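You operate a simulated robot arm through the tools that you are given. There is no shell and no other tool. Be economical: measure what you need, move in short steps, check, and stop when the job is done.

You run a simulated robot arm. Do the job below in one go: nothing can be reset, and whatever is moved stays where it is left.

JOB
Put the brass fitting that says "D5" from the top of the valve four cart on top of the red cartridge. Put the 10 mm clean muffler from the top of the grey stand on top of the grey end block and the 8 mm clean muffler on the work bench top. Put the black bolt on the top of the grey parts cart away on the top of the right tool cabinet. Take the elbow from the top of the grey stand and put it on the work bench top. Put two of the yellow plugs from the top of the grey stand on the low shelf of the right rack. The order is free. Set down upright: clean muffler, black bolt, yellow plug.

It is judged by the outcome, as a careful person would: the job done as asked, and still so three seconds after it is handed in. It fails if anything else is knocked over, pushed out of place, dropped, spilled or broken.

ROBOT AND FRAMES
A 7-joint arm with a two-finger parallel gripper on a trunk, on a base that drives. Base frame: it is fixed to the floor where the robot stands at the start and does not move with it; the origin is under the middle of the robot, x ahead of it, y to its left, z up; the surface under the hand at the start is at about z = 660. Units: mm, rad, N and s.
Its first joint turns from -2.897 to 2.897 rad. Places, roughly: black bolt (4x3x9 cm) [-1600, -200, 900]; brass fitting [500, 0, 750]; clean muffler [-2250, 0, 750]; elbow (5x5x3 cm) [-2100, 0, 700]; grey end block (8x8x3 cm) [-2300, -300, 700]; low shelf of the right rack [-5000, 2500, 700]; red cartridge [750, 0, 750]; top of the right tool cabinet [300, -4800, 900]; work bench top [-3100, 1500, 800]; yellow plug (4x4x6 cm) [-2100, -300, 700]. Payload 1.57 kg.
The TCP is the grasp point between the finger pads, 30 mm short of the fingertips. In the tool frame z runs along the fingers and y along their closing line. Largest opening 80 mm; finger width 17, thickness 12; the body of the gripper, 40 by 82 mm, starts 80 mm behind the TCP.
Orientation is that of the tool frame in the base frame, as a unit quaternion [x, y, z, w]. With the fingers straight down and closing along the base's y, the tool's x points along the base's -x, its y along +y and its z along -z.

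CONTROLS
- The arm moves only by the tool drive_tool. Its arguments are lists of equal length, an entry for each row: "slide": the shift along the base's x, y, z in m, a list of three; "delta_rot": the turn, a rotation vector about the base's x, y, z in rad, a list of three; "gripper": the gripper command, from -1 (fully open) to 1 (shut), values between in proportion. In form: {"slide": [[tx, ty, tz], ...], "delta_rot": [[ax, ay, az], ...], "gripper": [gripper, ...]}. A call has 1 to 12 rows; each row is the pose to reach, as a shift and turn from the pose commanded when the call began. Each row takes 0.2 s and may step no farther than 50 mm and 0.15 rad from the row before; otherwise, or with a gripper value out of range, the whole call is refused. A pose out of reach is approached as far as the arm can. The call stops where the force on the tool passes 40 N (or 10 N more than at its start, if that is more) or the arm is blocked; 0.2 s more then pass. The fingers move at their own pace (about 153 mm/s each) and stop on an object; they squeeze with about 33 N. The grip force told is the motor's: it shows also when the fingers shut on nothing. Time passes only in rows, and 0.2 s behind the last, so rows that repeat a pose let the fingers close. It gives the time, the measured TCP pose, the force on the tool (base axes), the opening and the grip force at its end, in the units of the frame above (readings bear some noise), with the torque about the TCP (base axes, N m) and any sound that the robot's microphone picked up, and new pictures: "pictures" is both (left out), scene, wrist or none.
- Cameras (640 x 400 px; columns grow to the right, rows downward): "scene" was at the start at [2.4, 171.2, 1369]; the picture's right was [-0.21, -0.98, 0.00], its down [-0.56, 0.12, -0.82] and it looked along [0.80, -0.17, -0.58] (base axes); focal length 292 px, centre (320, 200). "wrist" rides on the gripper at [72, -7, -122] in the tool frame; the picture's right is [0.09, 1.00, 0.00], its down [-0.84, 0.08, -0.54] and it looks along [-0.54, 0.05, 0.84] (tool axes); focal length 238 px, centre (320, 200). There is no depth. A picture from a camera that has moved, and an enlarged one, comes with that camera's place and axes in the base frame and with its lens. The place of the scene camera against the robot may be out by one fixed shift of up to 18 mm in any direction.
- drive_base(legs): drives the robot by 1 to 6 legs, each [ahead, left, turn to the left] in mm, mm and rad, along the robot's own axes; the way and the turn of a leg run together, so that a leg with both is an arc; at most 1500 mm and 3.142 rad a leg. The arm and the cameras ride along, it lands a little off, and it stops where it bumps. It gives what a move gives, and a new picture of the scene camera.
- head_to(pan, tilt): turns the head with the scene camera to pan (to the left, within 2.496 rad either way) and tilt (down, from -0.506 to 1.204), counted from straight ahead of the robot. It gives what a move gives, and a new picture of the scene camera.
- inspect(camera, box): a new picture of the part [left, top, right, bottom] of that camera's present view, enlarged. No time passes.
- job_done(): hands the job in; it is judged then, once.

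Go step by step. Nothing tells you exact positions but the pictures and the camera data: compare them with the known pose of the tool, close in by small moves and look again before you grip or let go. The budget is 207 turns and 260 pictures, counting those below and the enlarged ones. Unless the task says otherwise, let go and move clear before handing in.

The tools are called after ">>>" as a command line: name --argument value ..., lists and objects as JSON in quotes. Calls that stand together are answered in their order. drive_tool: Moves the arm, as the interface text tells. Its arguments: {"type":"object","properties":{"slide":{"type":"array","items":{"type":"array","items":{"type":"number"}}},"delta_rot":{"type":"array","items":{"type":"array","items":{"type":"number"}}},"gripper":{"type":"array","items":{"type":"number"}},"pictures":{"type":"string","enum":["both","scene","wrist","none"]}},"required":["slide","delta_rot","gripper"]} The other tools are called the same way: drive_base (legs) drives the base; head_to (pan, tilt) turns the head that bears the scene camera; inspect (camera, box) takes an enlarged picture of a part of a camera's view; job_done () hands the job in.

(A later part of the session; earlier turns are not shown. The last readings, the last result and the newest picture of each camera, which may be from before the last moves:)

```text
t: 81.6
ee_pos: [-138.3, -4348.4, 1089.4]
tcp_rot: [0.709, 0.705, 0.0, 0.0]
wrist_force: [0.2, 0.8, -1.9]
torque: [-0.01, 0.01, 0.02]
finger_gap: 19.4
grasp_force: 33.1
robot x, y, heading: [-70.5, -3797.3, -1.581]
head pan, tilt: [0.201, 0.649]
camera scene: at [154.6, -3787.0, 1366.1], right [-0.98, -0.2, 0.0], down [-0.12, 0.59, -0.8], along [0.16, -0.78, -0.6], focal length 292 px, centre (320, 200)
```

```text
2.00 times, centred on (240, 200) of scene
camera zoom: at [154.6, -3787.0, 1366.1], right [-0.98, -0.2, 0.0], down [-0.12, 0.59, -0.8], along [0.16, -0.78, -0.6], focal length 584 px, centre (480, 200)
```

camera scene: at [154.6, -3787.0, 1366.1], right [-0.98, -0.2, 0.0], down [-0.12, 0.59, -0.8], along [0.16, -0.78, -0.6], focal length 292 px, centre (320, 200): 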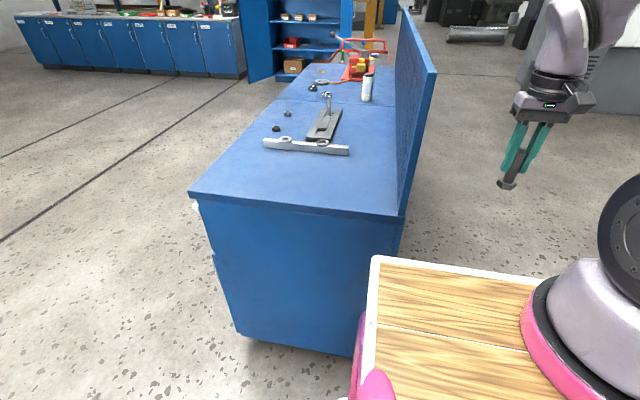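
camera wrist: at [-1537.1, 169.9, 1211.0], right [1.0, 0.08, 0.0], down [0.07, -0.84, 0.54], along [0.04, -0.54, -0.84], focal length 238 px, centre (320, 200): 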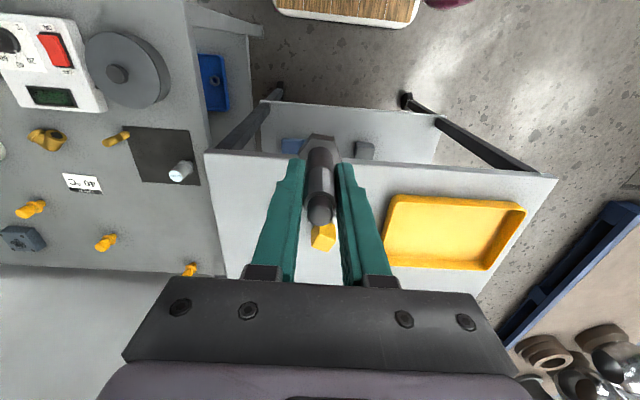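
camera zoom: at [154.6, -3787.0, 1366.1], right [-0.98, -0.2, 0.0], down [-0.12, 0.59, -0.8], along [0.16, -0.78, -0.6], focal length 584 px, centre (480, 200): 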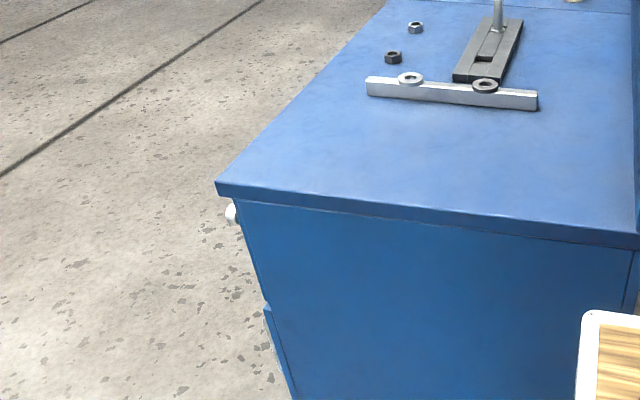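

The cabinet top is free near its front edge, and a back panel about 1240 high stands at x ≈ 70. I bring the arm back, swing it left around that panel, then go forward.

>>> drive_tool --slide '[[0, 0.04, 0], [0.02, 0.08, 0], [0.065, 0.08, 0], [0.11, 0.08, 0], [0.155, 0.08, 0], [0.2, 0.08, 0], [0.245, 0.08, 0], [0.29, 0.08, 0], [0.335, 0.08, 0], [0.38, 0.08, 0], [0.425, 0.07, 0], [0.45, 0.04, 0]]' --delta_rot '[[0, 0, 0], [0, 0, 0], [0, 0, 0], [0, 0, 0], [0, 0, 0], [0, 0, 0], [0, 0, 0], [0, 0, 0], [0, 0, 0], [0, 0, 0], [0, 0, 0], [0, 0, 0]]' --gripper '[1, 1, 1, 1, 1, 1, 1, 1, 1, 1, 1, 1]' --pictures "both"

```text
t: 84.2
ee_pos: [310.1, -4307.5, 1091.8]
tcp_rot: [0.709, 0.705, 0.0, 0.0]
wrist_force: [-0.2, 1.5, -2.2]
torque: [-0.02, 0.0, 0.0]
finger_gap: 19.2
grasp_force: 32.9
out of reach, approached as far as the arm can: row 2, 3, 4
robot x, y, heading: [-69.8, -3800.8, -1.576]
head pan, tilt: [0.201, 0.649]
camera scene: at [154.3, -3786.6, 1366.1], right [-0.98, -0.19, 0.0], down [-0.12, 0.59, -0.8], along [0.15, -0.78, -0.6], focal length 292 px, centre (320, 200)
camera wrist: at [302.9, -4236.3, 1212.4], right [1.0, 0.09, 0.0], down [0.07, -0.84, 0.54], along [0.05, -0.54, -0.84], focal length 238 px, centre (320, 200)
```

scene: 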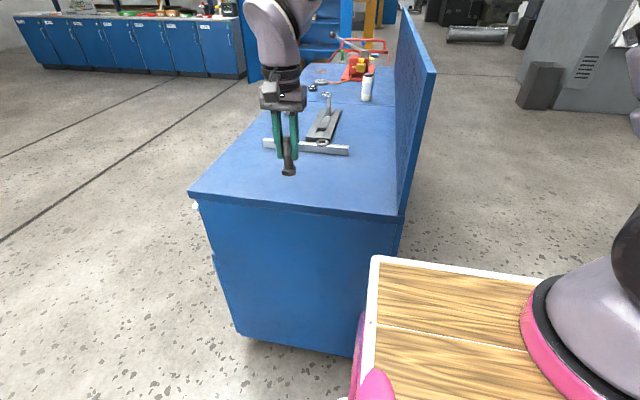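
wrist: 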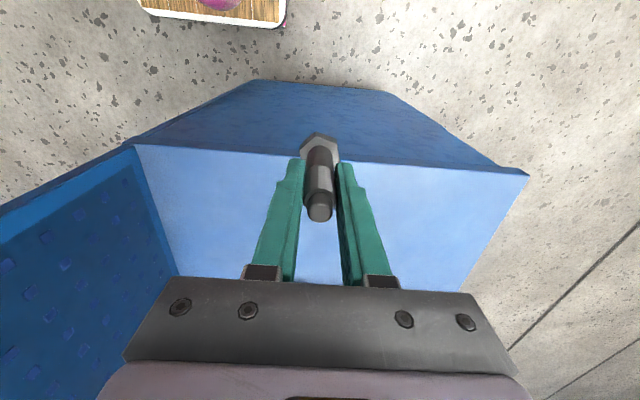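

The cabinet's near edge is at y ≈ -4362 with its top at z ≈ 900. I go forward to y = -4500 and lower to just above the top.

>>> drive_tool --slide '[[0, -0.045, 0], [0, -0.09, 0], [0, -0.135, 0], [0, -0.18, 0], [0, -0.2, -0.03], [0, -0.2, -0.07], [0, -0.2, -0.1], [0, -0.2, -0.105], [0, -0.2, -0.105]]' --delta_rot '[[0, 0, 0], [0, 0, 0], [0, 0, 0], [0, 0, 0], [0, 0, 0], [0, 0, 0], [0, 0, 0], [0, 0, 0], [0, 0, 0]]' --gripper '[1, 1, 1, 1, 1, 1, 1, 1, 1]' --pictures "both"

>>> inspect --camera "scene" --box '[220, 100, 380, 200]'

```text
t: 86.2
ee_pos: [311.7, -4509.0, 983.3]
tcp_rot: [0.709, 0.705, 0.001, 0.0]
wrist_force: [0.2, 0.2, -2.2]
torque: [0.0, 0.02, -0.04]
finger_gap: 19.1
grasp_force: 33.0
robot x, y, heading: [-73.5, -3798.2, -1.58]
head pan, tilt: [0.201, 0.649]
camera scene: at [154.6, -3787.0, 1366.0], right [-0.98, -0.19, 0.0], down [-0.12, 0.59, -0.8], along [0.15, -0.78, -0.6], focal length 292 px, centre (320, 200)
camera wrist: at [304.2, -4436.9, 1105.3], right [1.0, 0.09, 0.0], down [0.07, -0.84, 0.54], along [0.05, -0.54, -0.84], focal length 238 px, centre (320, 200)
```

scene: 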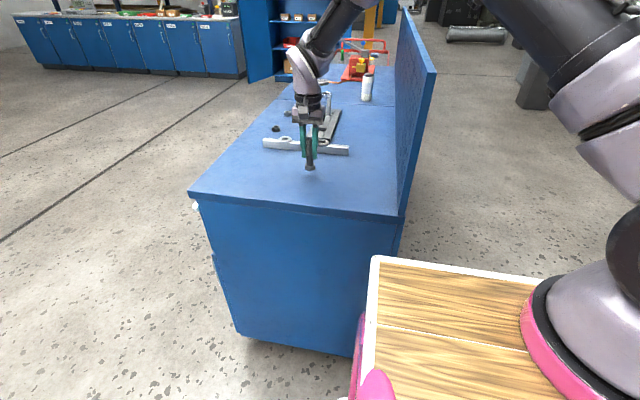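
wrist: 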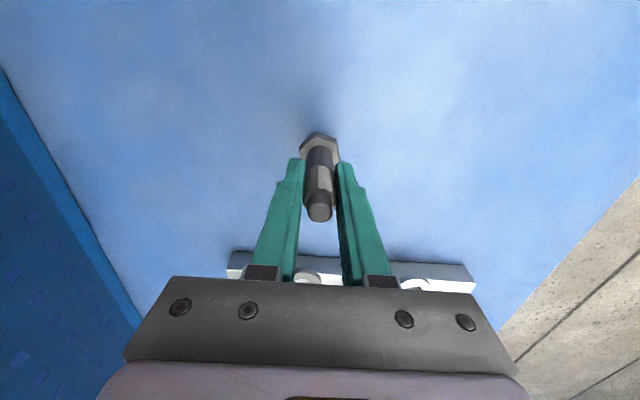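

```text
4.00 times, centred on (300, 150) of scene
camera zoom: at [154.6, -3787.0, 1366.0], right [-0.98, -0.19, 0.0], down [-0.12, 0.59, -0.8], along [0.15, -0.78, -0.6], focal length 1169 px, centre (400, 400)
```

zoom: 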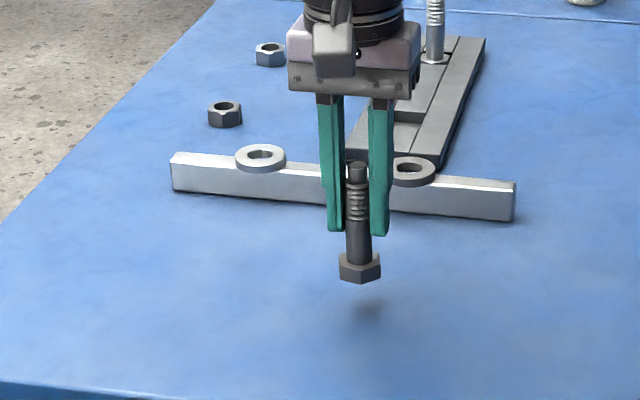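

The spot is clear. I lower in stages.

>>> drive_tool --slide '[[0, 0, -0.008], [0, 0, -0.014], [0, 0, -0.017], [0, 0, -0.019], [0, 0, -0.021], [0, 0, -0.021]]' --delta_rot '[[0, 0, 0], [0, 0, 0], [0, 0, 0], [0, 0, 0], [0, 0, 0], [0, 0, 0]]' --gripper '[1, 1, 1, 1, 1, 1]' --pictures "none"

>>> inspect --camera "scene" --box '[270, 120, 350, 180]'

```text
t: 87.6
ee_pos: [310.6, -4508.2, 963.8]
tcp_rot: [0.709, 0.705, 0.0, 0.001]
wrist_force: [0.7, -0.2, -2.7]
torque: [0.03, 0.01, 0.02]
finger_gap: 19.4
grasp_force: 32.9
robot x, y, heading: [-71.8, -3801.3, -1.572]
head pan, tilt: [0.201, 0.649]
```

```text
6.67 times, centred on (310, 150) of scene
camera zoom: at [154.6, -3787.0, 1366.0], right [-0.98, -0.19, 0.0], down [-0.12, 0.59, -0.8], along [0.15, -0.78, -0.6], focal length 1948 px, centre (387, 533)
```

zoom: 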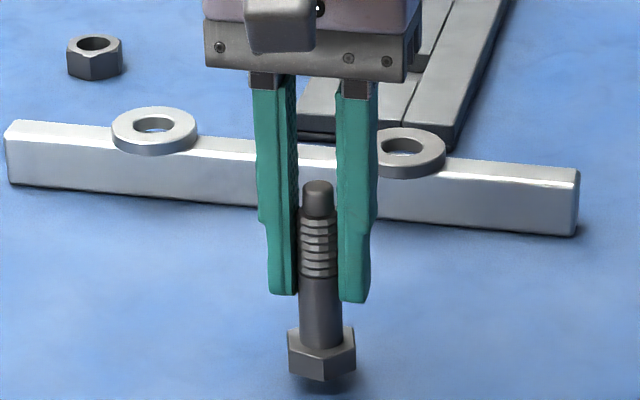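

It is a few mm above the top. I step down until contact.

>>> drive_tool --slide '[[0, 0, -0.0015], [0, 0, -0.003], [0, 0, -0.0045], [0, 0, -0.0045]]' --delta_rot '[[0, 0, 0], [0, 0, 0], [0, 0, 0], [0, 0, 0]]' --gripper '[1, 1, 1, 1]' --pictures "none"

>>> inspect --camera "scene" --box '[270, 120, 350, 180]'

```text
t: 88.6
ee_pos: [310.3, -4508.1, 959.8]
tcp_rot: [0.709, 0.706, 0.0, -0.001]
wrist_force: [0.3, -0.3, -1.0]
torque: [0.02, 0.0, 0.0]
finger_gap: 19.2
grasp_force: 33.2
robot x, y, heading: [-70.5, -3798.3, -1.581]
head pan, tilt: [0.201, 0.649]
```

```text
6.67 times, centred on (310, 150) of scene
camera zoom: at [154.6, -3787.0, 1366.0], right [-0.98, -0.19, 0.0], down [-0.12, 0.59, -0.8], along [0.15, -0.78, -0.6], focal length 1948 px, centre (387, 533)
```

zoom: 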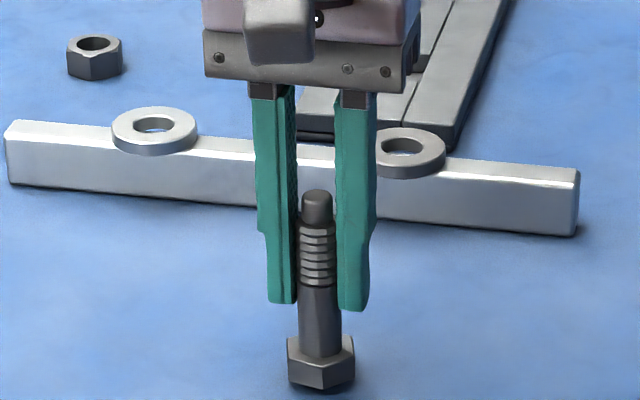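

>>> drive_tool --slide '[[0, 0, -0.001], [0, 0, -0.002], [0, 0, -0.003], [0, 0, -0.004], [0, 0, -0.004]]' --delta_rot '[[0, 0, 0], [0, 0, 0], [0, 0, 0], [0, 0, 0], [0, 0, 0]]' --gripper '[1, 1, 1, 1, 1]' --pictures "none"

>>> inspect --camera "scene" --box '[270, 120, 350, 180]'

```text
t: 89.8
ee_pos: [311.3, -4507.3, 956.0]
tcp_rot: [0.709, 0.705, 0.001, 0.001]
wrist_force: [0.2, 0.3, -3.5]
torque: [0.01, 0.0, 0.01]
finger_gap: 19.2
grasp_force: 33.2
robot x, y, heading: [-70.2, -3799.3, -1.576]
head pan, tilt: [0.201, 0.649]
```

```text
6.67 times, centred on (310, 150) of scene
camera zoom: at [154.6, -3787.0, 1366.0], right [-0.98, -0.19, 0.0], down [-0.12, 0.59, -0.8], along [0.15, -0.78, -0.6], focal length 1948 px, centre (387, 533)
```

zoom: 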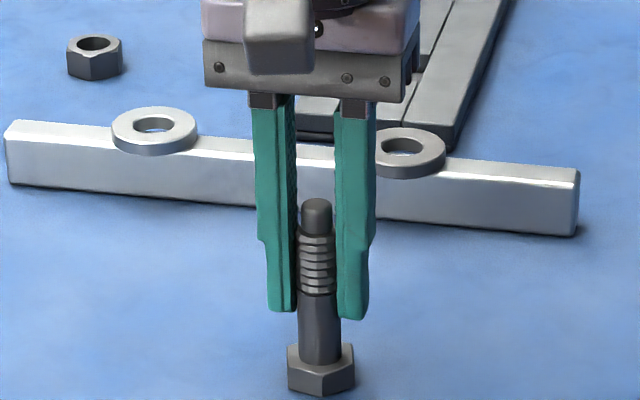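

Very near; I go a bit further until there is contact force.

>>> drive_tool --slide '[[0, 0, -0.001], [0, 0, -0.002], [0, 0, -0.003], [0, 0, -0.004], [0, 0, -0.005], [0, 0, -0.006]]' --delta_rot '[[0, 0, 0], [0, 0, 0], [0, 0, 0], [0, 0, 0], [0, 0, 0], [0, 0, 0]]' --gripper '[1, 1, 1, 1, 1, 1]' --pictures "none"

>>> inspect --camera "scene" --box '[270, 120, 350, 180]'

```text
t: 91.2
ee_pos: [312.1, -4507.9, 950.5]
tcp_rot: [0.709, 0.705, 0.001, 0.002]
wrist_force: [3.8, -4.0, 25.7]
torque: [-0.09, 0.13, 0.01]
finger_gap: 19.1
grasp_force: 33.1
robot x, y, heading: [-71.5, -3797.6, -1.579]
head pan, tilt: [0.201, 0.649]
```

```text
6.67 times, centred on (310, 150) of scene
camera zoom: at [154.3, -3786.3, 1366.1], right [-0.98, -0.19, 0.0], down [-0.12, 0.59, -0.8], along [0.15, -0.78, -0.6], focal length 1948 px, centre (387, 533)
```

zoom: 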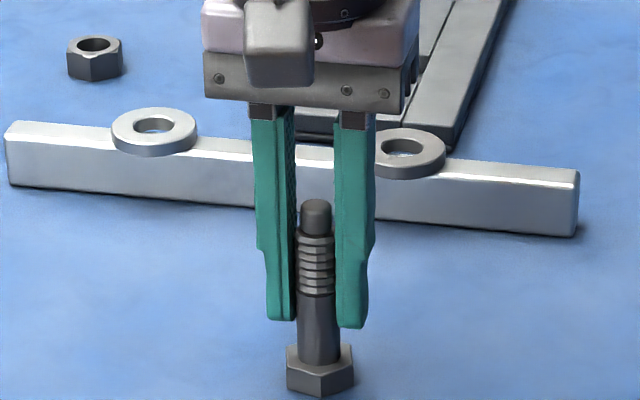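

Contact. I release, then lift straight up.

>>> drive_tool --slide '[[0, 0, 0.001], [0, 0, 0.001], [0, 0, 0.001], [0, 0, 0.001], [0, 0, 0.03], [0, 0, 0.075], [0, 0, 0.12], [0, 0, 0.16], [0, 0, 0.16]]' --delta_rot '[[0, 0, 0], [0, 0, 0], [0, 0, 0], [0, 0, 0], [0, 0, 0], [0, 0, 0], [0, 0, 0], [0, 0, 0], [0, 0, 0]]' --gripper '[0.45, 0.3, 0, -0.5, -0.5, -0.5, -0.5, -0.5, -0.5]' --pictures "both"

```text
t: 93.2
ee_pos: [310.5, -4507.3, 1109.5]
tcp_rot: [0.709, 0.705, 0.001, 0.0]
wrist_force: [0.3, -1.2, 1.2]
torque: [-0.02, 0.03, -0.02]
finger_gap: 59.9
grasp_force: 0.1
robot x, y, heading: [-71.1, -3802.1, -1.576]
head pan, tilt: [0.201, 0.649]
camera scene: at [154.6, -3787.0, 1366.0], right [-0.98, -0.19, 0.0], down [-0.12, 0.59, -0.8], along [0.15, -0.78, -0.6], focal length 292 px, centre (320, 200)
camera wrist: at [303.5, -4436.1, 1230.9], right [1.0, 0.09, 0.0], down [0.07, -0.84, 0.54], along [0.05, -0.54, -0.84], focal length 238 px, centre (320, 200)
```

scene: 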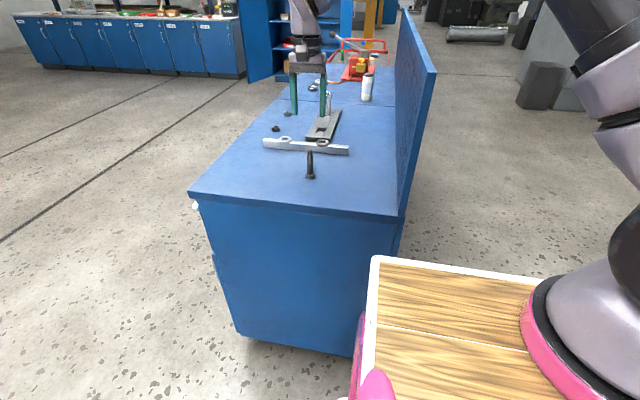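
wrist: 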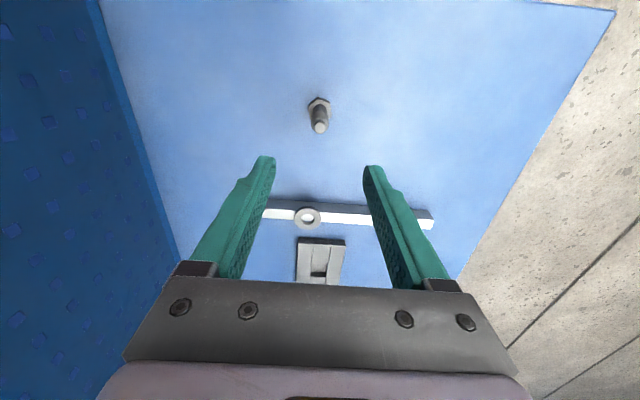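

The bolt stands upright on the cabinet. I pull the arm back out the way it came.

>>> drive_tool --slide '[[0, 0.045, 0], [0, 0.09, 0], [0, 0.135, 0], [0, 0.18, 0], [-0.03, 0.21, 0], [-0.075, 0.21, 0], [-0.12, 0.21, 0], [-0.165, 0.21, 0], [-0.21, 0.21, 0], [-0.255, 0.21, 0], [-0.3, 0.2, 0], [-0.34, 0.18, 0]]' --delta_rot '[[0, 0, 0], [0, 0, 0], [0, 0, 0], [0, 0, 0], [0, 0, 0], [0, 0, 0], [0, 0, 0], [0, 0, 0], [0, 0, 0], [0, 0, 0], [0, 0, 0], [0, 0, 0]]' --gripper '[-0.5, -0.5, -0.5, -0.5, -0.5, -0.5, -0.5, -0.5, -0.5, -0.5, -0.5, -0.5]' --pictures "none"

>>> drive_base --legs '[[-200, 0, 0], [0, -350, 0], [-1450, 0, 0], [-1450, 0, 0], [-1350, 0, 0]]'

```text
t: 95.8
ee_pos: [-26.9, -4327.2, 1110.6]
tcp_rot: [0.709, 0.705, 0.001, -0.001]
wrist_force: [-0.9, -0.4, 0.2]
torque: [0.02, 0.05, 0.01]
finger_gap: 60.0
grasp_force: 0.1
robot x, y, heading: [-68.9, -3799.3, -1.577]
head pan, tilt: [0.201, 0.649]
```

```text
t: 119.5
ee_pos: [-396.3, 179.3, 1109.4]
tcp_rot: [0.706, 0.709, 0.0, 0.0]
wrist_force: [-0.2, 0.0, -1.3]
torque: [-0.02, -0.03, -0.03]
finger_gap: 59.9
grasp_force: 0.0
robot x, y, heading: [-443.6, 703.5, -1.569]
head pan, tilt: [0.201, 0.649]
camera scene: at [-218.9, 720.8, 1366.0], right [-0.98, -0.2, 0.0], down [-0.12, 0.59, -0.8], along [0.16, -0.78, -0.6], focal length 292 px, centre (320, 200)
```

scene: 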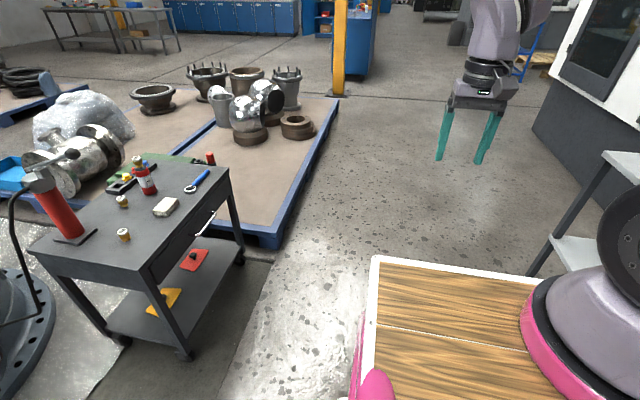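

Now I turn to heading 0 and back up alongside the grey stand, keeping it on the robot's right.

>>> drive_base --legs '[[0, 0, 1.569], [-1100, 0, 0], [-550, -60, 0]]'

>>> head_to --pan -1.9 --tilt 0.8

```text
t: 131.6
ee_pos: [-1559.3, 701.9, 1110.4]
tcp_rot: [0.005, 1.0, 0.0, 0.0]
wrist_force: [-0.3, 0.5, -0.4]
torque: [0.02, 0.01, 0.0]
finger_gap: 60.0
grasp_force: 0.2
robot x, y, heading: [-2088.9, 664.1, -0.015]
head pan, tilt: [0.201, 0.649]
camera scene: at [-2082.7, 870.4, 1366.0], right [0.19, -0.98, 0.0], down [-0.59, -0.11, -0.8], along [0.78, 0.15, -0.6], focal length 292 px, centre (320, 200)
```

scene: 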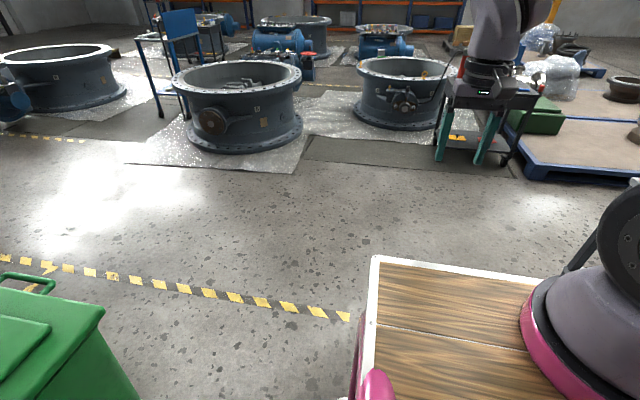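

```text
t: 133.6
ee_pos: [-1558.7, 703.2, 1109.7]
tcp_rot: [0.005, 1.0, 0.0, -0.001]
wrist_force: [0.1, -1.0, 0.4]
torque: [-0.01, -0.01, 0.0]
finger_gap: 60.1
grasp_force: 0.0
robot x, y, heading: [-2087.4, 662.6, -0.011]
head pan, tilt: [-1.901, 0.799]
camera scene: at [-2194.8, 777.9, 1353.4], right [-0.94, 0.33, 0.0], down [0.24, 0.68, -0.7], along [-0.23, -0.66, -0.72], focal length 292 px, centre (320, 200)
```

scene: 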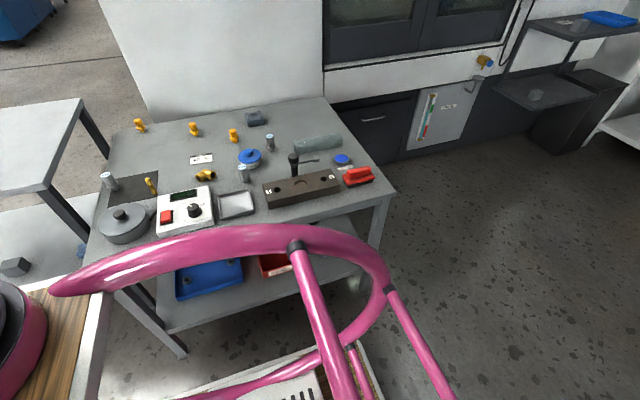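

I have a good overview of the grey stand. I enlarge it.

>>> inspect --camera "scene" --box '[80, 90, 240, 240]'

>>> inspect --camera "scene" --box '[220, 90, 400, 220]'

```text
2.67 times, centred on (160, 165) of scene
camera zoom: at [-2194.8, 777.9, 1353.4], right [-0.94, 0.33, 0.0], down [0.24, 0.68, -0.7], along [-0.23, -0.66, -0.72], focal length 779 px, centre (747, 293)
```

zoom: 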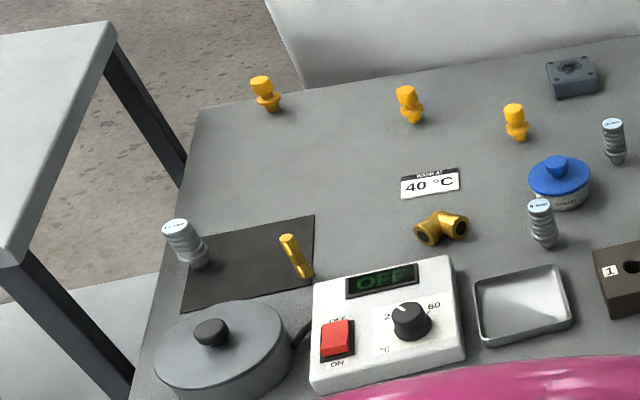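

```text
3.08 times, centred on (310, 155) of scene
camera zoom: at [-2194.8, 777.9, 1353.4], right [-0.94, 0.33, 0.0], down [0.24, 0.68, -0.7], along [-0.23, -0.66, -0.72], focal length 899 px, centre (351, 338)
```

zoom: 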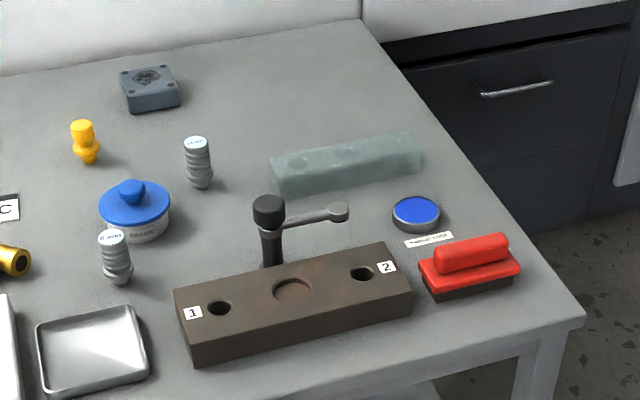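

All the pieces are visible: three mufflers with top labels, a brass elbow, the plugs and the grey end block. I move to about [-2350, 520] so they all lie within reach on the robot's right front.

>>> drive_base --legs '[[-265, 0, 0.012], [0, -140, 0]]'

```text
t: 136.4
ee_pos: [-1826.4, 569.2, 1108.7]
tcp_rot: [0.002, 1.0, 0.0, 0.0]
wrist_force: [-0.6, -0.1, 0.5]
torque: [-0.02, 0.0, -0.01]
finger_gap: 60.0
grasp_force: 0.1
robot x, y, heading: [-2354.6, 526.0, -0.002]
head pan, tilt: [-1.901, 0.799]
camera scene: at [-2462.7, 638.3, 1353.4], right [-0.95, 0.33, 0.0], down [0.23, 0.68, -0.7], along [-0.23, -0.66, -0.72], focal length 292 px, centre (320, 200)
```

scene: 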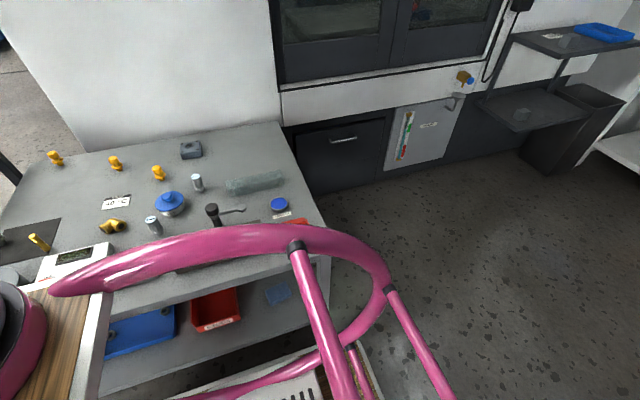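

No bump. I swing the arm round to the right, turning the tool with it.

>>> drive_tool --slide '[[0.002, -0.048, 0], [-0.001, -0.095, 0], [-0.008, -0.142, 0], [-0.019, -0.189, 0], [-0.034, -0.234, 0], [-0.053, -0.278, 0], [-0.076, -0.319, 0], [-0.103, -0.359, 0], [-0.133, -0.396, 0], [-0.166, -0.43, 0], [-0.202, -0.461, 0], [-0.241, -0.488, 0]]' --delta_rot '[[0, 0, -0.09], [0, 0, -0.18], [0, 0, -0.27], [0, 0, -0.36], [0, 0, -0.45], [0, 0, -0.54], [0, 0, -0.63], [0, 0, -0.72], [0, 0, -0.81], [0, 0, -0.9], [0, 0, -0.99], [0, 0, -1.08]]' --gripper '[-0.5, -0.5, -0.5, -0.5, -0.5, -0.5, -0.5, -0.5, -0.5, -0.5, -0.5, -0.5]' --pictures "both"

```text
t: 139.1
ee_pos: [-2066.8, 81.5, 1107.8]
tcp_rot: [0.515, 0.857, 0.0, 0.0]
wrist_force: [0.1, 0.0, 0.4]
torque: [0.0, 0.02, -0.01]
finger_gap: 59.7
grasp_force: 0.1
robot x, y, heading: [-2353.2, 522.0, 0.002]
head pan, tilt: [-1.901, 0.799]
camera scene: at [-2462.5, 638.6, 1353.4], right [-0.95, 0.32, 0.0], down [0.23, 0.68, -0.7], along [-0.23, -0.66, -0.72], focal length 292 px, centre (320, 200)
camera wrist: at [-2108.0, 141.0, 1229.3], right [0.84, 0.55, 0.0], down [0.46, -0.7, 0.54], along [0.3, -0.45, -0.84], focal length 238 px, centre (320, 200)
```

scene: 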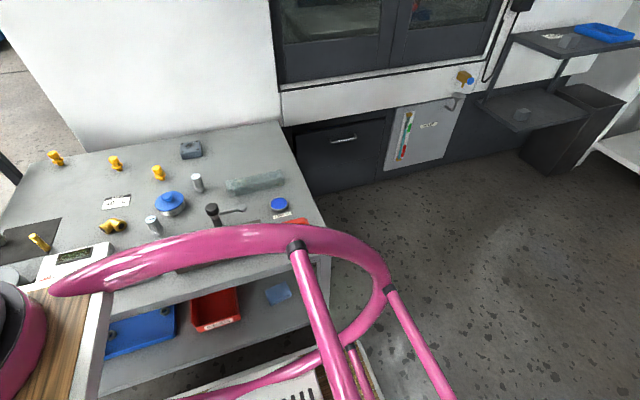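
wrist: 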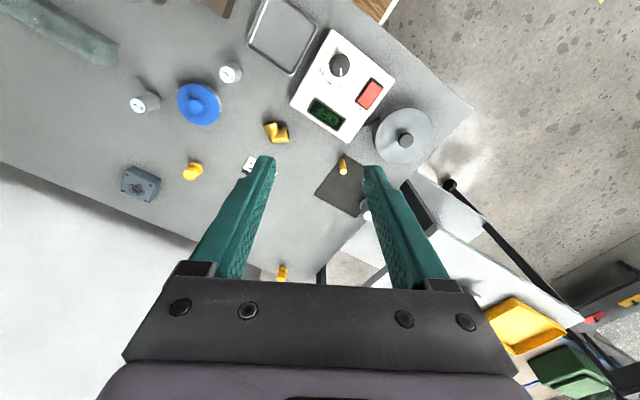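

I enlarge the wrist view to read the muffler labels.

>>> inspect --camera "wrist" --box '[110, 50, 270, 150]'

```text
4.00 times, centred on (190, 100) of wrist
camera zoom: at [-2108.0, 141.0, 1229.3], right [0.84, 0.55, 0.0], down [0.46, -0.7, 0.54], along [0.3, -0.45, -0.84], focal length 953 px, centre (840, 600)
```

zoom: 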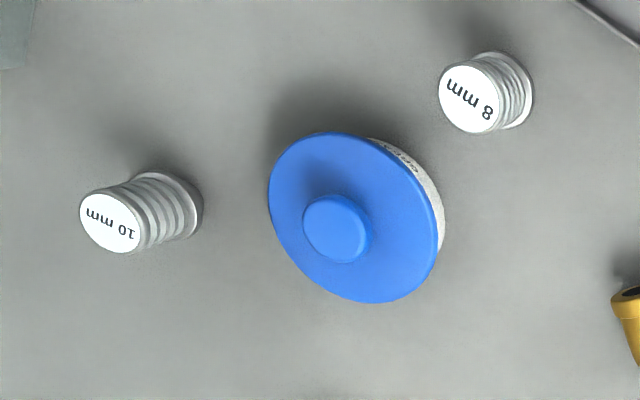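

The 10 mm muffler is the far one at about [-2344, -127], and the 8 mm one is near the tray at about [-2220, 17]. I move above the 10 mm one.

>>> drive_tool --slide '[[-0.031, -0.023, -0.022], [-0.062, -0.046, -0.044], [-0.093, -0.069, -0.066], [-0.124, -0.092, -0.088], [-0.155, -0.115, -0.11], [-0.186, -0.138, -0.132], [-0.217, -0.161, -0.154], [-0.248, -0.184, -0.176], [-0.277, -0.205, -0.198], [-0.277, -0.205, -0.198]]' --delta_rot '[[0, 0, -0.054], [0, 0, -0.108], [0, 0, -0.162], [0, 0, -0.216], [0, 0, -0.27], [0, 0, -0.324], [0, 0, -0.378], [0, 0, -0.432], [0, 0, -0.488], [0, 0, -0.488]]' --gripper '[-0.5, -0.5, -0.5, -0.5, -0.5, -0.5, -0.5, -0.5, -0.3, -0.3]' --pictures "wrist"

```text
t: 141.2
ee_pos: [-2345.5, -123.4, 911.8]
tcp_rot: [0.707, 0.707, -0.001, 0.001]
wrist_force: [0.0, 0.6, 0.5]
torque: [-0.01, 0.02, -0.02]
finger_gap: 52.4
grasp_force: 0.0
robot x, y, heading: [-2350.7, 522.6, -0.002]
head pan, tilt: [-1.901, 0.799]
camera wrist: at [-2353.4, -52.2, 1033.2], right [1.0, 0.09, 0.0], down [0.08, -0.84, 0.54], along [0.05, -0.54, -0.84], focal length 238 px, centre (320, 200)
```

wrist: 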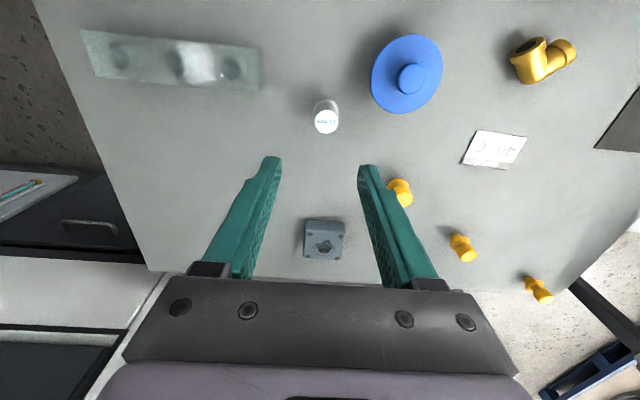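

Aligned to within a few mm. I descend and grip it at mid height.

>>> drive_tool --slide '[[0.005, -0.001, -0.045], [0.005, -0.001, -0.09], [0.005, -0.001, -0.13], [0.005, -0.001, -0.15], [0.005, -0.001, -0.167], [0.005, -0.001, -0.167], [0.005, -0.001, -0.167], [0.005, -0.001, -0.167], [0.005, -0.001, -0.167]]' --delta_rot '[[0, 0, 0], [0, 0, 0], [0, 0, 0], [0, 0, 0], [0, 0, 0], [0, 0, 0], [0, 0, 0], [0, 0, 0], [0, 0, 0]]' --gripper '[-0.4, -0.4, -0.4, -0.4, -0.4, -0.4, 1, 1, 1]' --pictures "wrist"

```text
t: 143.2
ee_pos: [-2338.6, -125.5, 745.9]
tcp_rot: [0.706, 0.708, 0.0, -0.001]
wrist_force: [-0.4, -0.5, -0.1]
torque: [-0.01, 0.02, 0.01]
finger_gap: 31.5
grasp_force: 33.1
robot x, y, heading: [-2353.8, 523.1, -0.002]
head pan, tilt: [-1.901, 0.799]
camera wrist: at [-2346.6, -54.5, 867.4], right [1.0, 0.09, 0.0], down [0.08, -0.84, 0.54], along [0.05, -0.54, -0.84], focal length 238 px, centre (320, 200)
```

wrist: 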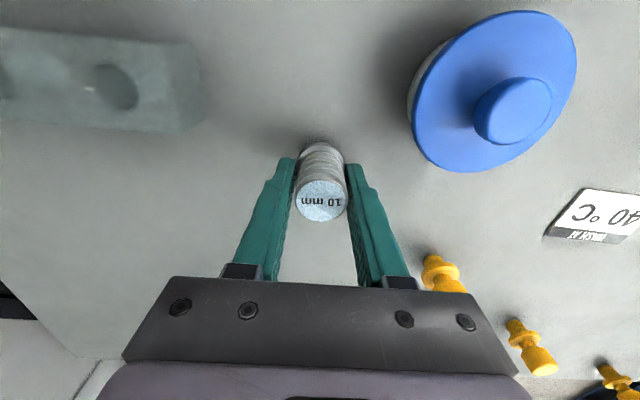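

I hold the 10 mm muffler. I lift it and move over towards the end block at about [-2319, -327].

>>> drive_tool --slide '[[0, 0, 0.045], [0, 0, 0.09], [0, 0, 0.11], [0.005, -0.045, 0.11], [0.01, -0.09, 0.11], [0.02, -0.12, 0.11], [0.02, -0.12, 0.11]]' --delta_rot '[[0, 0, 0], [0, 0, 0], [0, 0, 0], [0, 0, 0], [0, 0, 0], [0, 0, 0], [0, 0, 0]]' --gripper '[1, 1, 1, 1, 1, 1, 1]' --pictures "wrist"

>>> inspect --camera "wrist" --box '[240, 120, 400, 220]'

```text
t: 144.8
ee_pos: [-2317.3, -244.9, 854.0]
tcp_rot: [0.706, 0.708, -0.001, 0.0]
wrist_force: [-0.6, -0.1, -0.8]
torque: [-0.04, 0.03, -0.03]
finger_gap: 31.9
grasp_force: 33.4
robot x, y, heading: [-2351.7, 522.9, 0.001]
head pan, tilt: [-1.901, 0.799]
camera wrist: at [-2325.5, -173.6, 976.8], right [1.0, 0.09, 0.0], down [0.08, -0.84, 0.54], along [0.05, -0.54, -0.84], focal length 238 px, centre (320, 200)
```

wrist: 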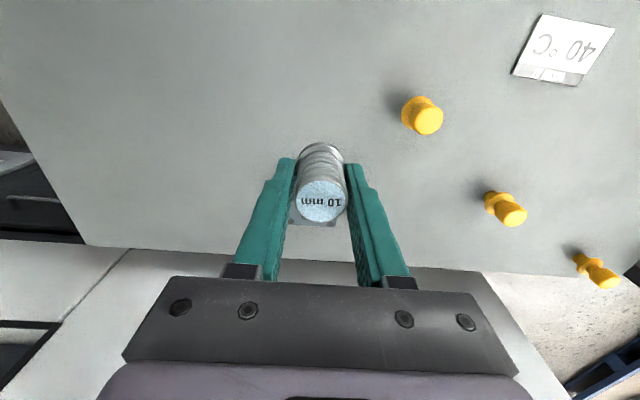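

```text
4.00 times, centred on (320, 170) of wrist
camera zoom: at [-2325.5, -173.6, 976.8], right [1.0, 0.09, 0.0], down [0.08, -0.84, 0.54], along [0.05, -0.54, -0.84], focal length 953 px, centre (320, 320)
```

zoom: 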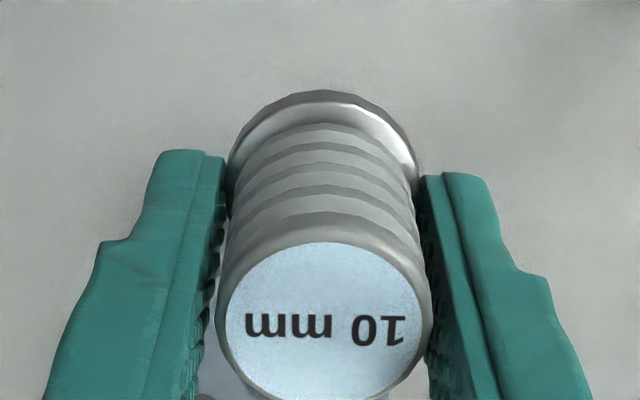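

The block centre works out to about [-2319, -330]. I move above it and lower to about 20 mm above.

>>> drive_tool --slide '[[-0.001, -0.045, 0], [-0.002, -0.085, 0], [-0.002, -0.085, -0.03], [-0.002, -0.085, -0.058], [-0.002, -0.085, -0.058]]' --delta_rot '[[0, 0, 0], [0, 0, 0], [0, 0, 0], [0, 0, 0], [0, 0, 0]]' --gripper '[1, 1, 1, 1, 1]' --pictures "wrist"

>>> head_to --pan -1.75 --tilt 0.65

>>> inspect --camera "wrist" --box '[240, 120, 400, 220]'

```text
t: 146.1
ee_pos: [-2319.4, -330.3, 796.9]
tcp_rot: [0.707, 0.708, 0.001, 0.0]
wrist_force: [-0.7, -0.5, -0.2]
torque: [-0.04, -0.03, -0.02]
finger_gap: 31.7
grasp_force: 33.5
robot x, y, heading: [-2352.9, 524.6, 0.002]
head pan, tilt: [-1.901, 0.799]
camera wrist: at [-2327.4, -258.7, 918.5], right [1.0, 0.09, 0.0], down [0.08, -0.84, 0.54], along [0.05, -0.54, -0.84], focal length 238 px, centre (320, 200)
```

wrist: 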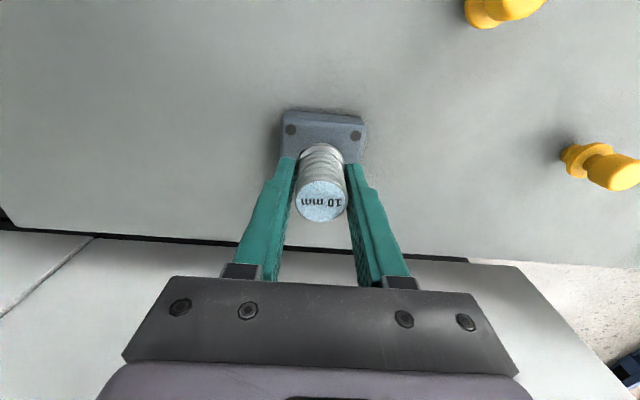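

```text
t: 146.8
ee_pos: [-2319.2, -330.1, 797.8]
tcp_rot: [0.707, 0.708, 0.0, 0.0]
wrist_force: [-0.6, -0.3, -0.8]
torque: [0.01, -0.04, -0.03]
finger_gap: 31.8
grasp_force: 33.3
robot x, y, heading: [-2350.0, 523.8, -0.005]
head pan, tilt: [-1.751, 0.649]
camera scene: at [-2452.1, 629.1, 1366.0], right [-0.98, 0.18, 0.0], down [0.11, 0.6, -0.8], along [-0.14, -0.78, -0.61], focal length 292 px, centre (320, 200)
```

scene: 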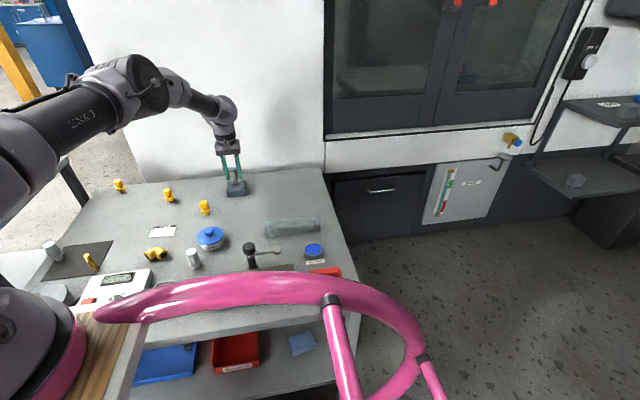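

```text
4.00 times, centred on (320, 170) of wrist
camera zoom: at [-2327.4, -258.8, 918.8], right [1.0, 0.09, 0.0], down [0.08, -0.84, 0.54], along [0.05, -0.54, -0.84], focal length 953 px, centre (320, 320)
```

zoom: 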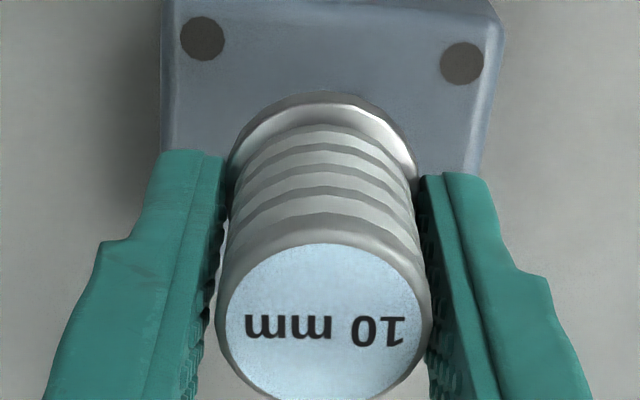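

Well centred; I shift 4 mm away and lower in small steps.

>>> drive_tool --slide '[[-0.001, -0.004, -0.006], [-0.001, -0.004, -0.012], [-0.001, -0.004, -0.014], [-0.001, -0.004, -0.016], [-0.001, -0.004, -0.018], [-0.001, -0.004, -0.02], [-0.001, -0.004, -0.02]]' --delta_rot '[[0, 0, 0], [0, 0, 0], [0, 0, 0], [0, 0, 0], [0, 0, 0], [0, 0, 0], [0, 0, 0]]' --gripper '[1, 1, 1, 1, 1, 1, 1]' --pictures "none"

>>> inspect --camera "scene" --box '[200, 150, 280, 210]'

```text
t: 148.3
ee_pos: [-2323.8, -335.5, 775.8]
tcp_rot: [0.707, 0.707, 0.0, 0.0]
wrist_force: [-0.8, -0.4, -1.0]
torque: [0.02, 0.02, -0.03]
finger_gap: 32.0
grasp_force: 32.8
robot x, y, heading: [-2356.5, 523.7, -0.0]
head pan, tilt: [-1.751, 0.649]
```

```text
6.67 times, centred on (240, 180) of scene
camera zoom: at [-2452.1, 629.0, 1366.0], right [-0.98, 0.18, 0.0], down [0.11, 0.59, -0.8], along [-0.14, -0.78, -0.6], focal length 1948 px, centre (853, 333)
```

zoom: 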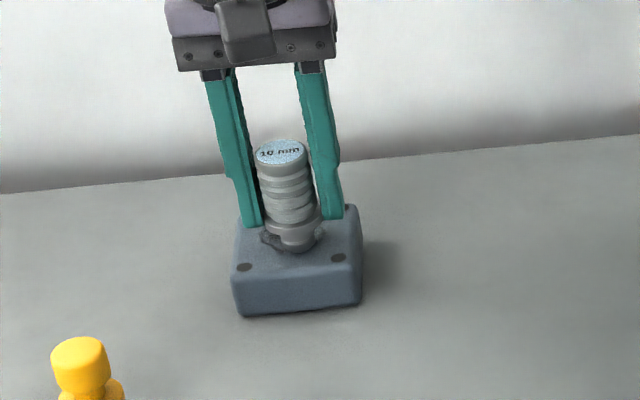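

It is centred on the block and nearly touching. I continue in 1 mm steps.

>>> drive_tool --slide '[[0, 0, -0.001], [0, 0, -0.002], [0, 0, -0.003], [0, 0, -0.004], [0, 0, -0.005], [0, 0, -0.005]]' --delta_rot '[[0, 0, 0], [0, 0, 0], [0, 0, 0], [0, 0, 0], [0, 0, 0], [0, 0, 0]]' --gripper '[1, 1, 1, 1, 1, 1]' --pictures "none"

>>> inspect --camera "scene" --box '[200, 150, 280, 210]'

```text
t: 149.8
ee_pos: [-2323.6, -333.7, 775.1]
tcp_rot: [0.706, 0.708, -0.002, 0.002]
wrist_force: [0.3, 2.2, 31.7]
torque: [0.26, 0.01, -0.01]
finger_gap: 31.5
grasp_force: 33.5
robot x, y, heading: [-2352.4, 526.3, -0.006]
head pan, tilt: [-1.751, 0.649]
```

```text
6.67 times, centred on (240, 180) of scene
camera zoom: at [-2452.1, 630.4, 1365.9], right [-0.98, 0.18, 0.0], down [0.11, 0.59, -0.8], along [-0.14, -0.78, -0.6], focal length 1948 px, centre (853, 333)
```

zoom: 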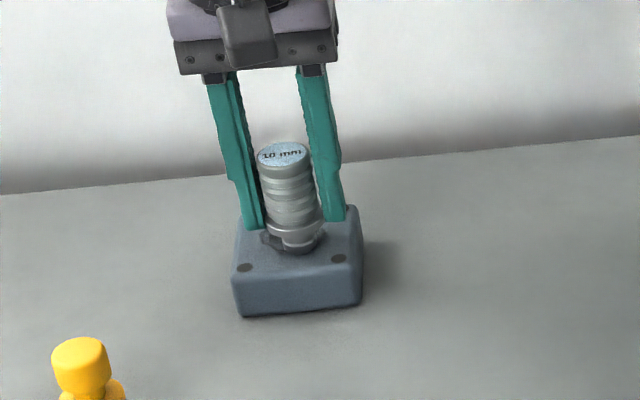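

Contact. I ease up and release gently.

>>> drive_tool --slide '[[0, 0, 0.001], [0, 0, 0.001], [0, 0, 0.001], [0, 0, 0.001], [0, 0, 0.001]]' --delta_rot '[[0, 0, 0], [0, 0, 0], [0, 0, 0], [0, 0, 0], [0, 0, 0]]' --gripper '[1, 0.1, 0, -0.1, -0.35]' --pictures "none"

>>> inspect --camera "scene" --box '[200, 150, 280, 210]'

```text
t: 150.9
ee_pos: [-2323.1, -334.9, 772.5]
tcp_rot: [0.706, 0.708, 0.0, 0.0]
wrist_force: [-0.1, -0.8, -0.2]
torque: [0.0, 0.02, -0.03]
finger_gap: 54.0
grasp_force: 0.1
robot x, y, heading: [-2356.2, 523.9, -0.006]
head pan, tilt: [-1.751, 0.649]
```

```text
6.67 times, centred on (240, 180) of scene
camera zoom: at [-2452.1, 629.1, 1366.0], right [-0.98, 0.18, 0.0], down [0.11, 0.59, -0.8], along [-0.14, -0.78, -0.6], focal length 1948 px, centre (853, 333)
```

zoom: 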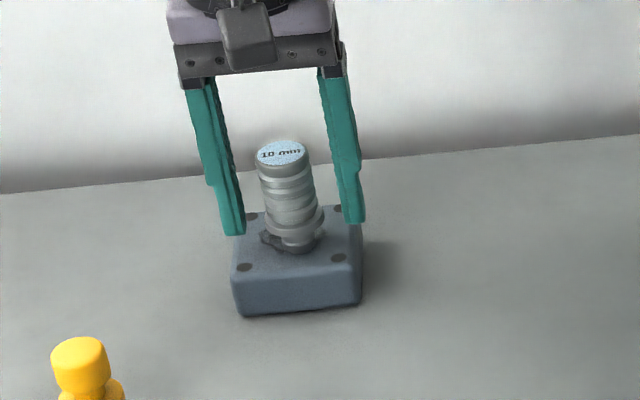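

The 10 mm muffler stands on the block. I lift straight up and go above the 8 mm one.

>>> drive_tool --slide '[[0, 0, 0.04], [0, 0, 0.085], [0, 0, 0.13], [0, 0, 0.15], [0.012, 0.045, 0.15], [0.024, 0.09, 0.15], [0.036, 0.135, 0.15], [0.048, 0.18, 0.15], [0.06, 0.225, 0.15], [0.075, 0.27, 0.15], [0.09, 0.315, 0.15], [0.103, 0.35, 0.15]]' --delta_rot '[[0, 0, 0], [0, 0, 0], [0, 0, 0], [0, 0, 0], [0, 0, 0], [0, 0, 0], [0, 0, 0], [0, 0, 0], [0, 0, 0], [0, 0, 0], [0, 0, 0], [0, 0, 0]]' --gripper '[-0.4, -0.4, -0.4, -0.4, -0.4, -0.4, -0.4, -0.4, -0.4, -0.4, -0.4, -0.4]' --pictures "both"

```text
t: 153.6
ee_pos: [-2220.9, 17.9, 922.1]
tcp_rot: [0.707, 0.708, 0.0, 0.0]
wrist_force: [0.5, -0.3, -0.7]
torque: [-0.01, 0.01, 0.01]
finger_gap: 56.2
grasp_force: 0.0
robot x, y, heading: [-2354.7, 524.8, -0.004]
head pan, tilt: [-1.751, 0.649]
camera scene: at [-2452.1, 628.9, 1366.1], right [-0.98, 0.18, 0.0], down [0.11, 0.59, -0.8], along [-0.14, -0.78, -0.6], focal length 292 px, centre (320, 200)
camera wrist: at [-2228.8, 89.5, 1044.5], right [1.0, 0.09, 0.0], down [0.08, -0.84, 0.54], along [0.05, -0.54, -0.84], focal length 238 px, centre (320, 200)
```

scene: 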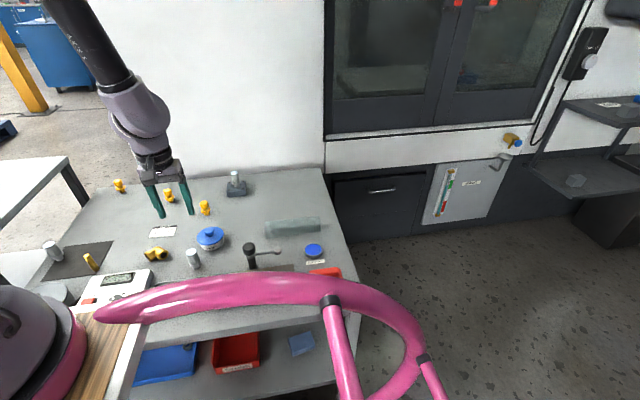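
wrist: 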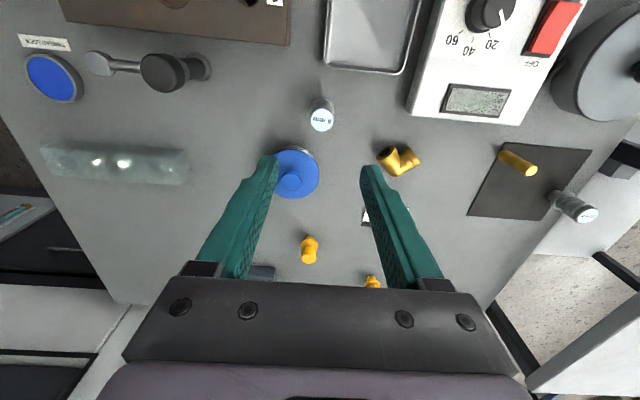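

It is directly below at about [-2220, 19]. I descend and grip.

>>> drive_tool --slide '[[0.001, 0.002, -0.045], [0.001, 0.002, -0.09], [0.001, 0.002, -0.13], [0.001, 0.002, -0.16], [0.001, 0.002, -0.177], [0.001, 0.002, -0.177], [0.001, 0.002, -0.177], [0.001, 0.002, -0.177], [0.001, 0.002, -0.177]]' --delta_rot '[[0, 0, 0], [0, 0, 0], [0, 0, 0], [0, 0, 0], [0, 0, 0], [0, 0, 0], [0, 0, 0], [0, 0, 0], [0, 0, 0]]' --gripper '[-0.4, -0.4, -0.4, -0.4, -0.4, -0.4, 1, 1, 1]' --pictures "wrist"

```text
t: 155.6
ee_pos: [-2220.0, 16.8, 746.1]
tcp_rot: [0.706, 0.708, 0.0, 0.0]
wrist_force: [-0.1, -0.2, 0.1]
torque: [0.0, -0.02, 0.01]
finger_gap: 31.7
grasp_force: 33.5
robot x, y, heading: [-2355.6, 522.8, -0.003]
head pan, tilt: [-1.751, 0.649]
camera wrist: at [-2227.7, 89.5, 868.1], right [1.0, 0.09, 0.0], down [0.08, -0.84, 0.54], along [0.05, -0.54, -0.84], focal length 238 px, centre (320, 200)
```

wrist: 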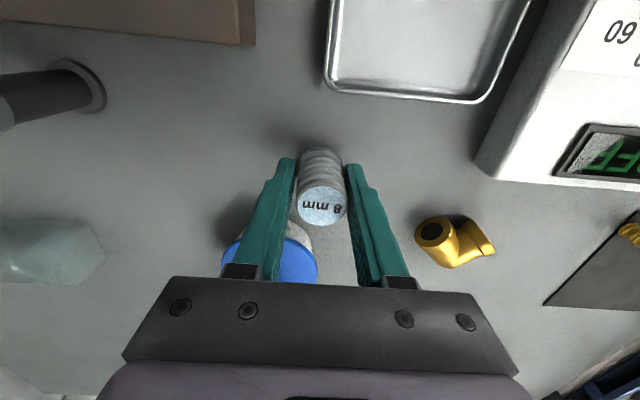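

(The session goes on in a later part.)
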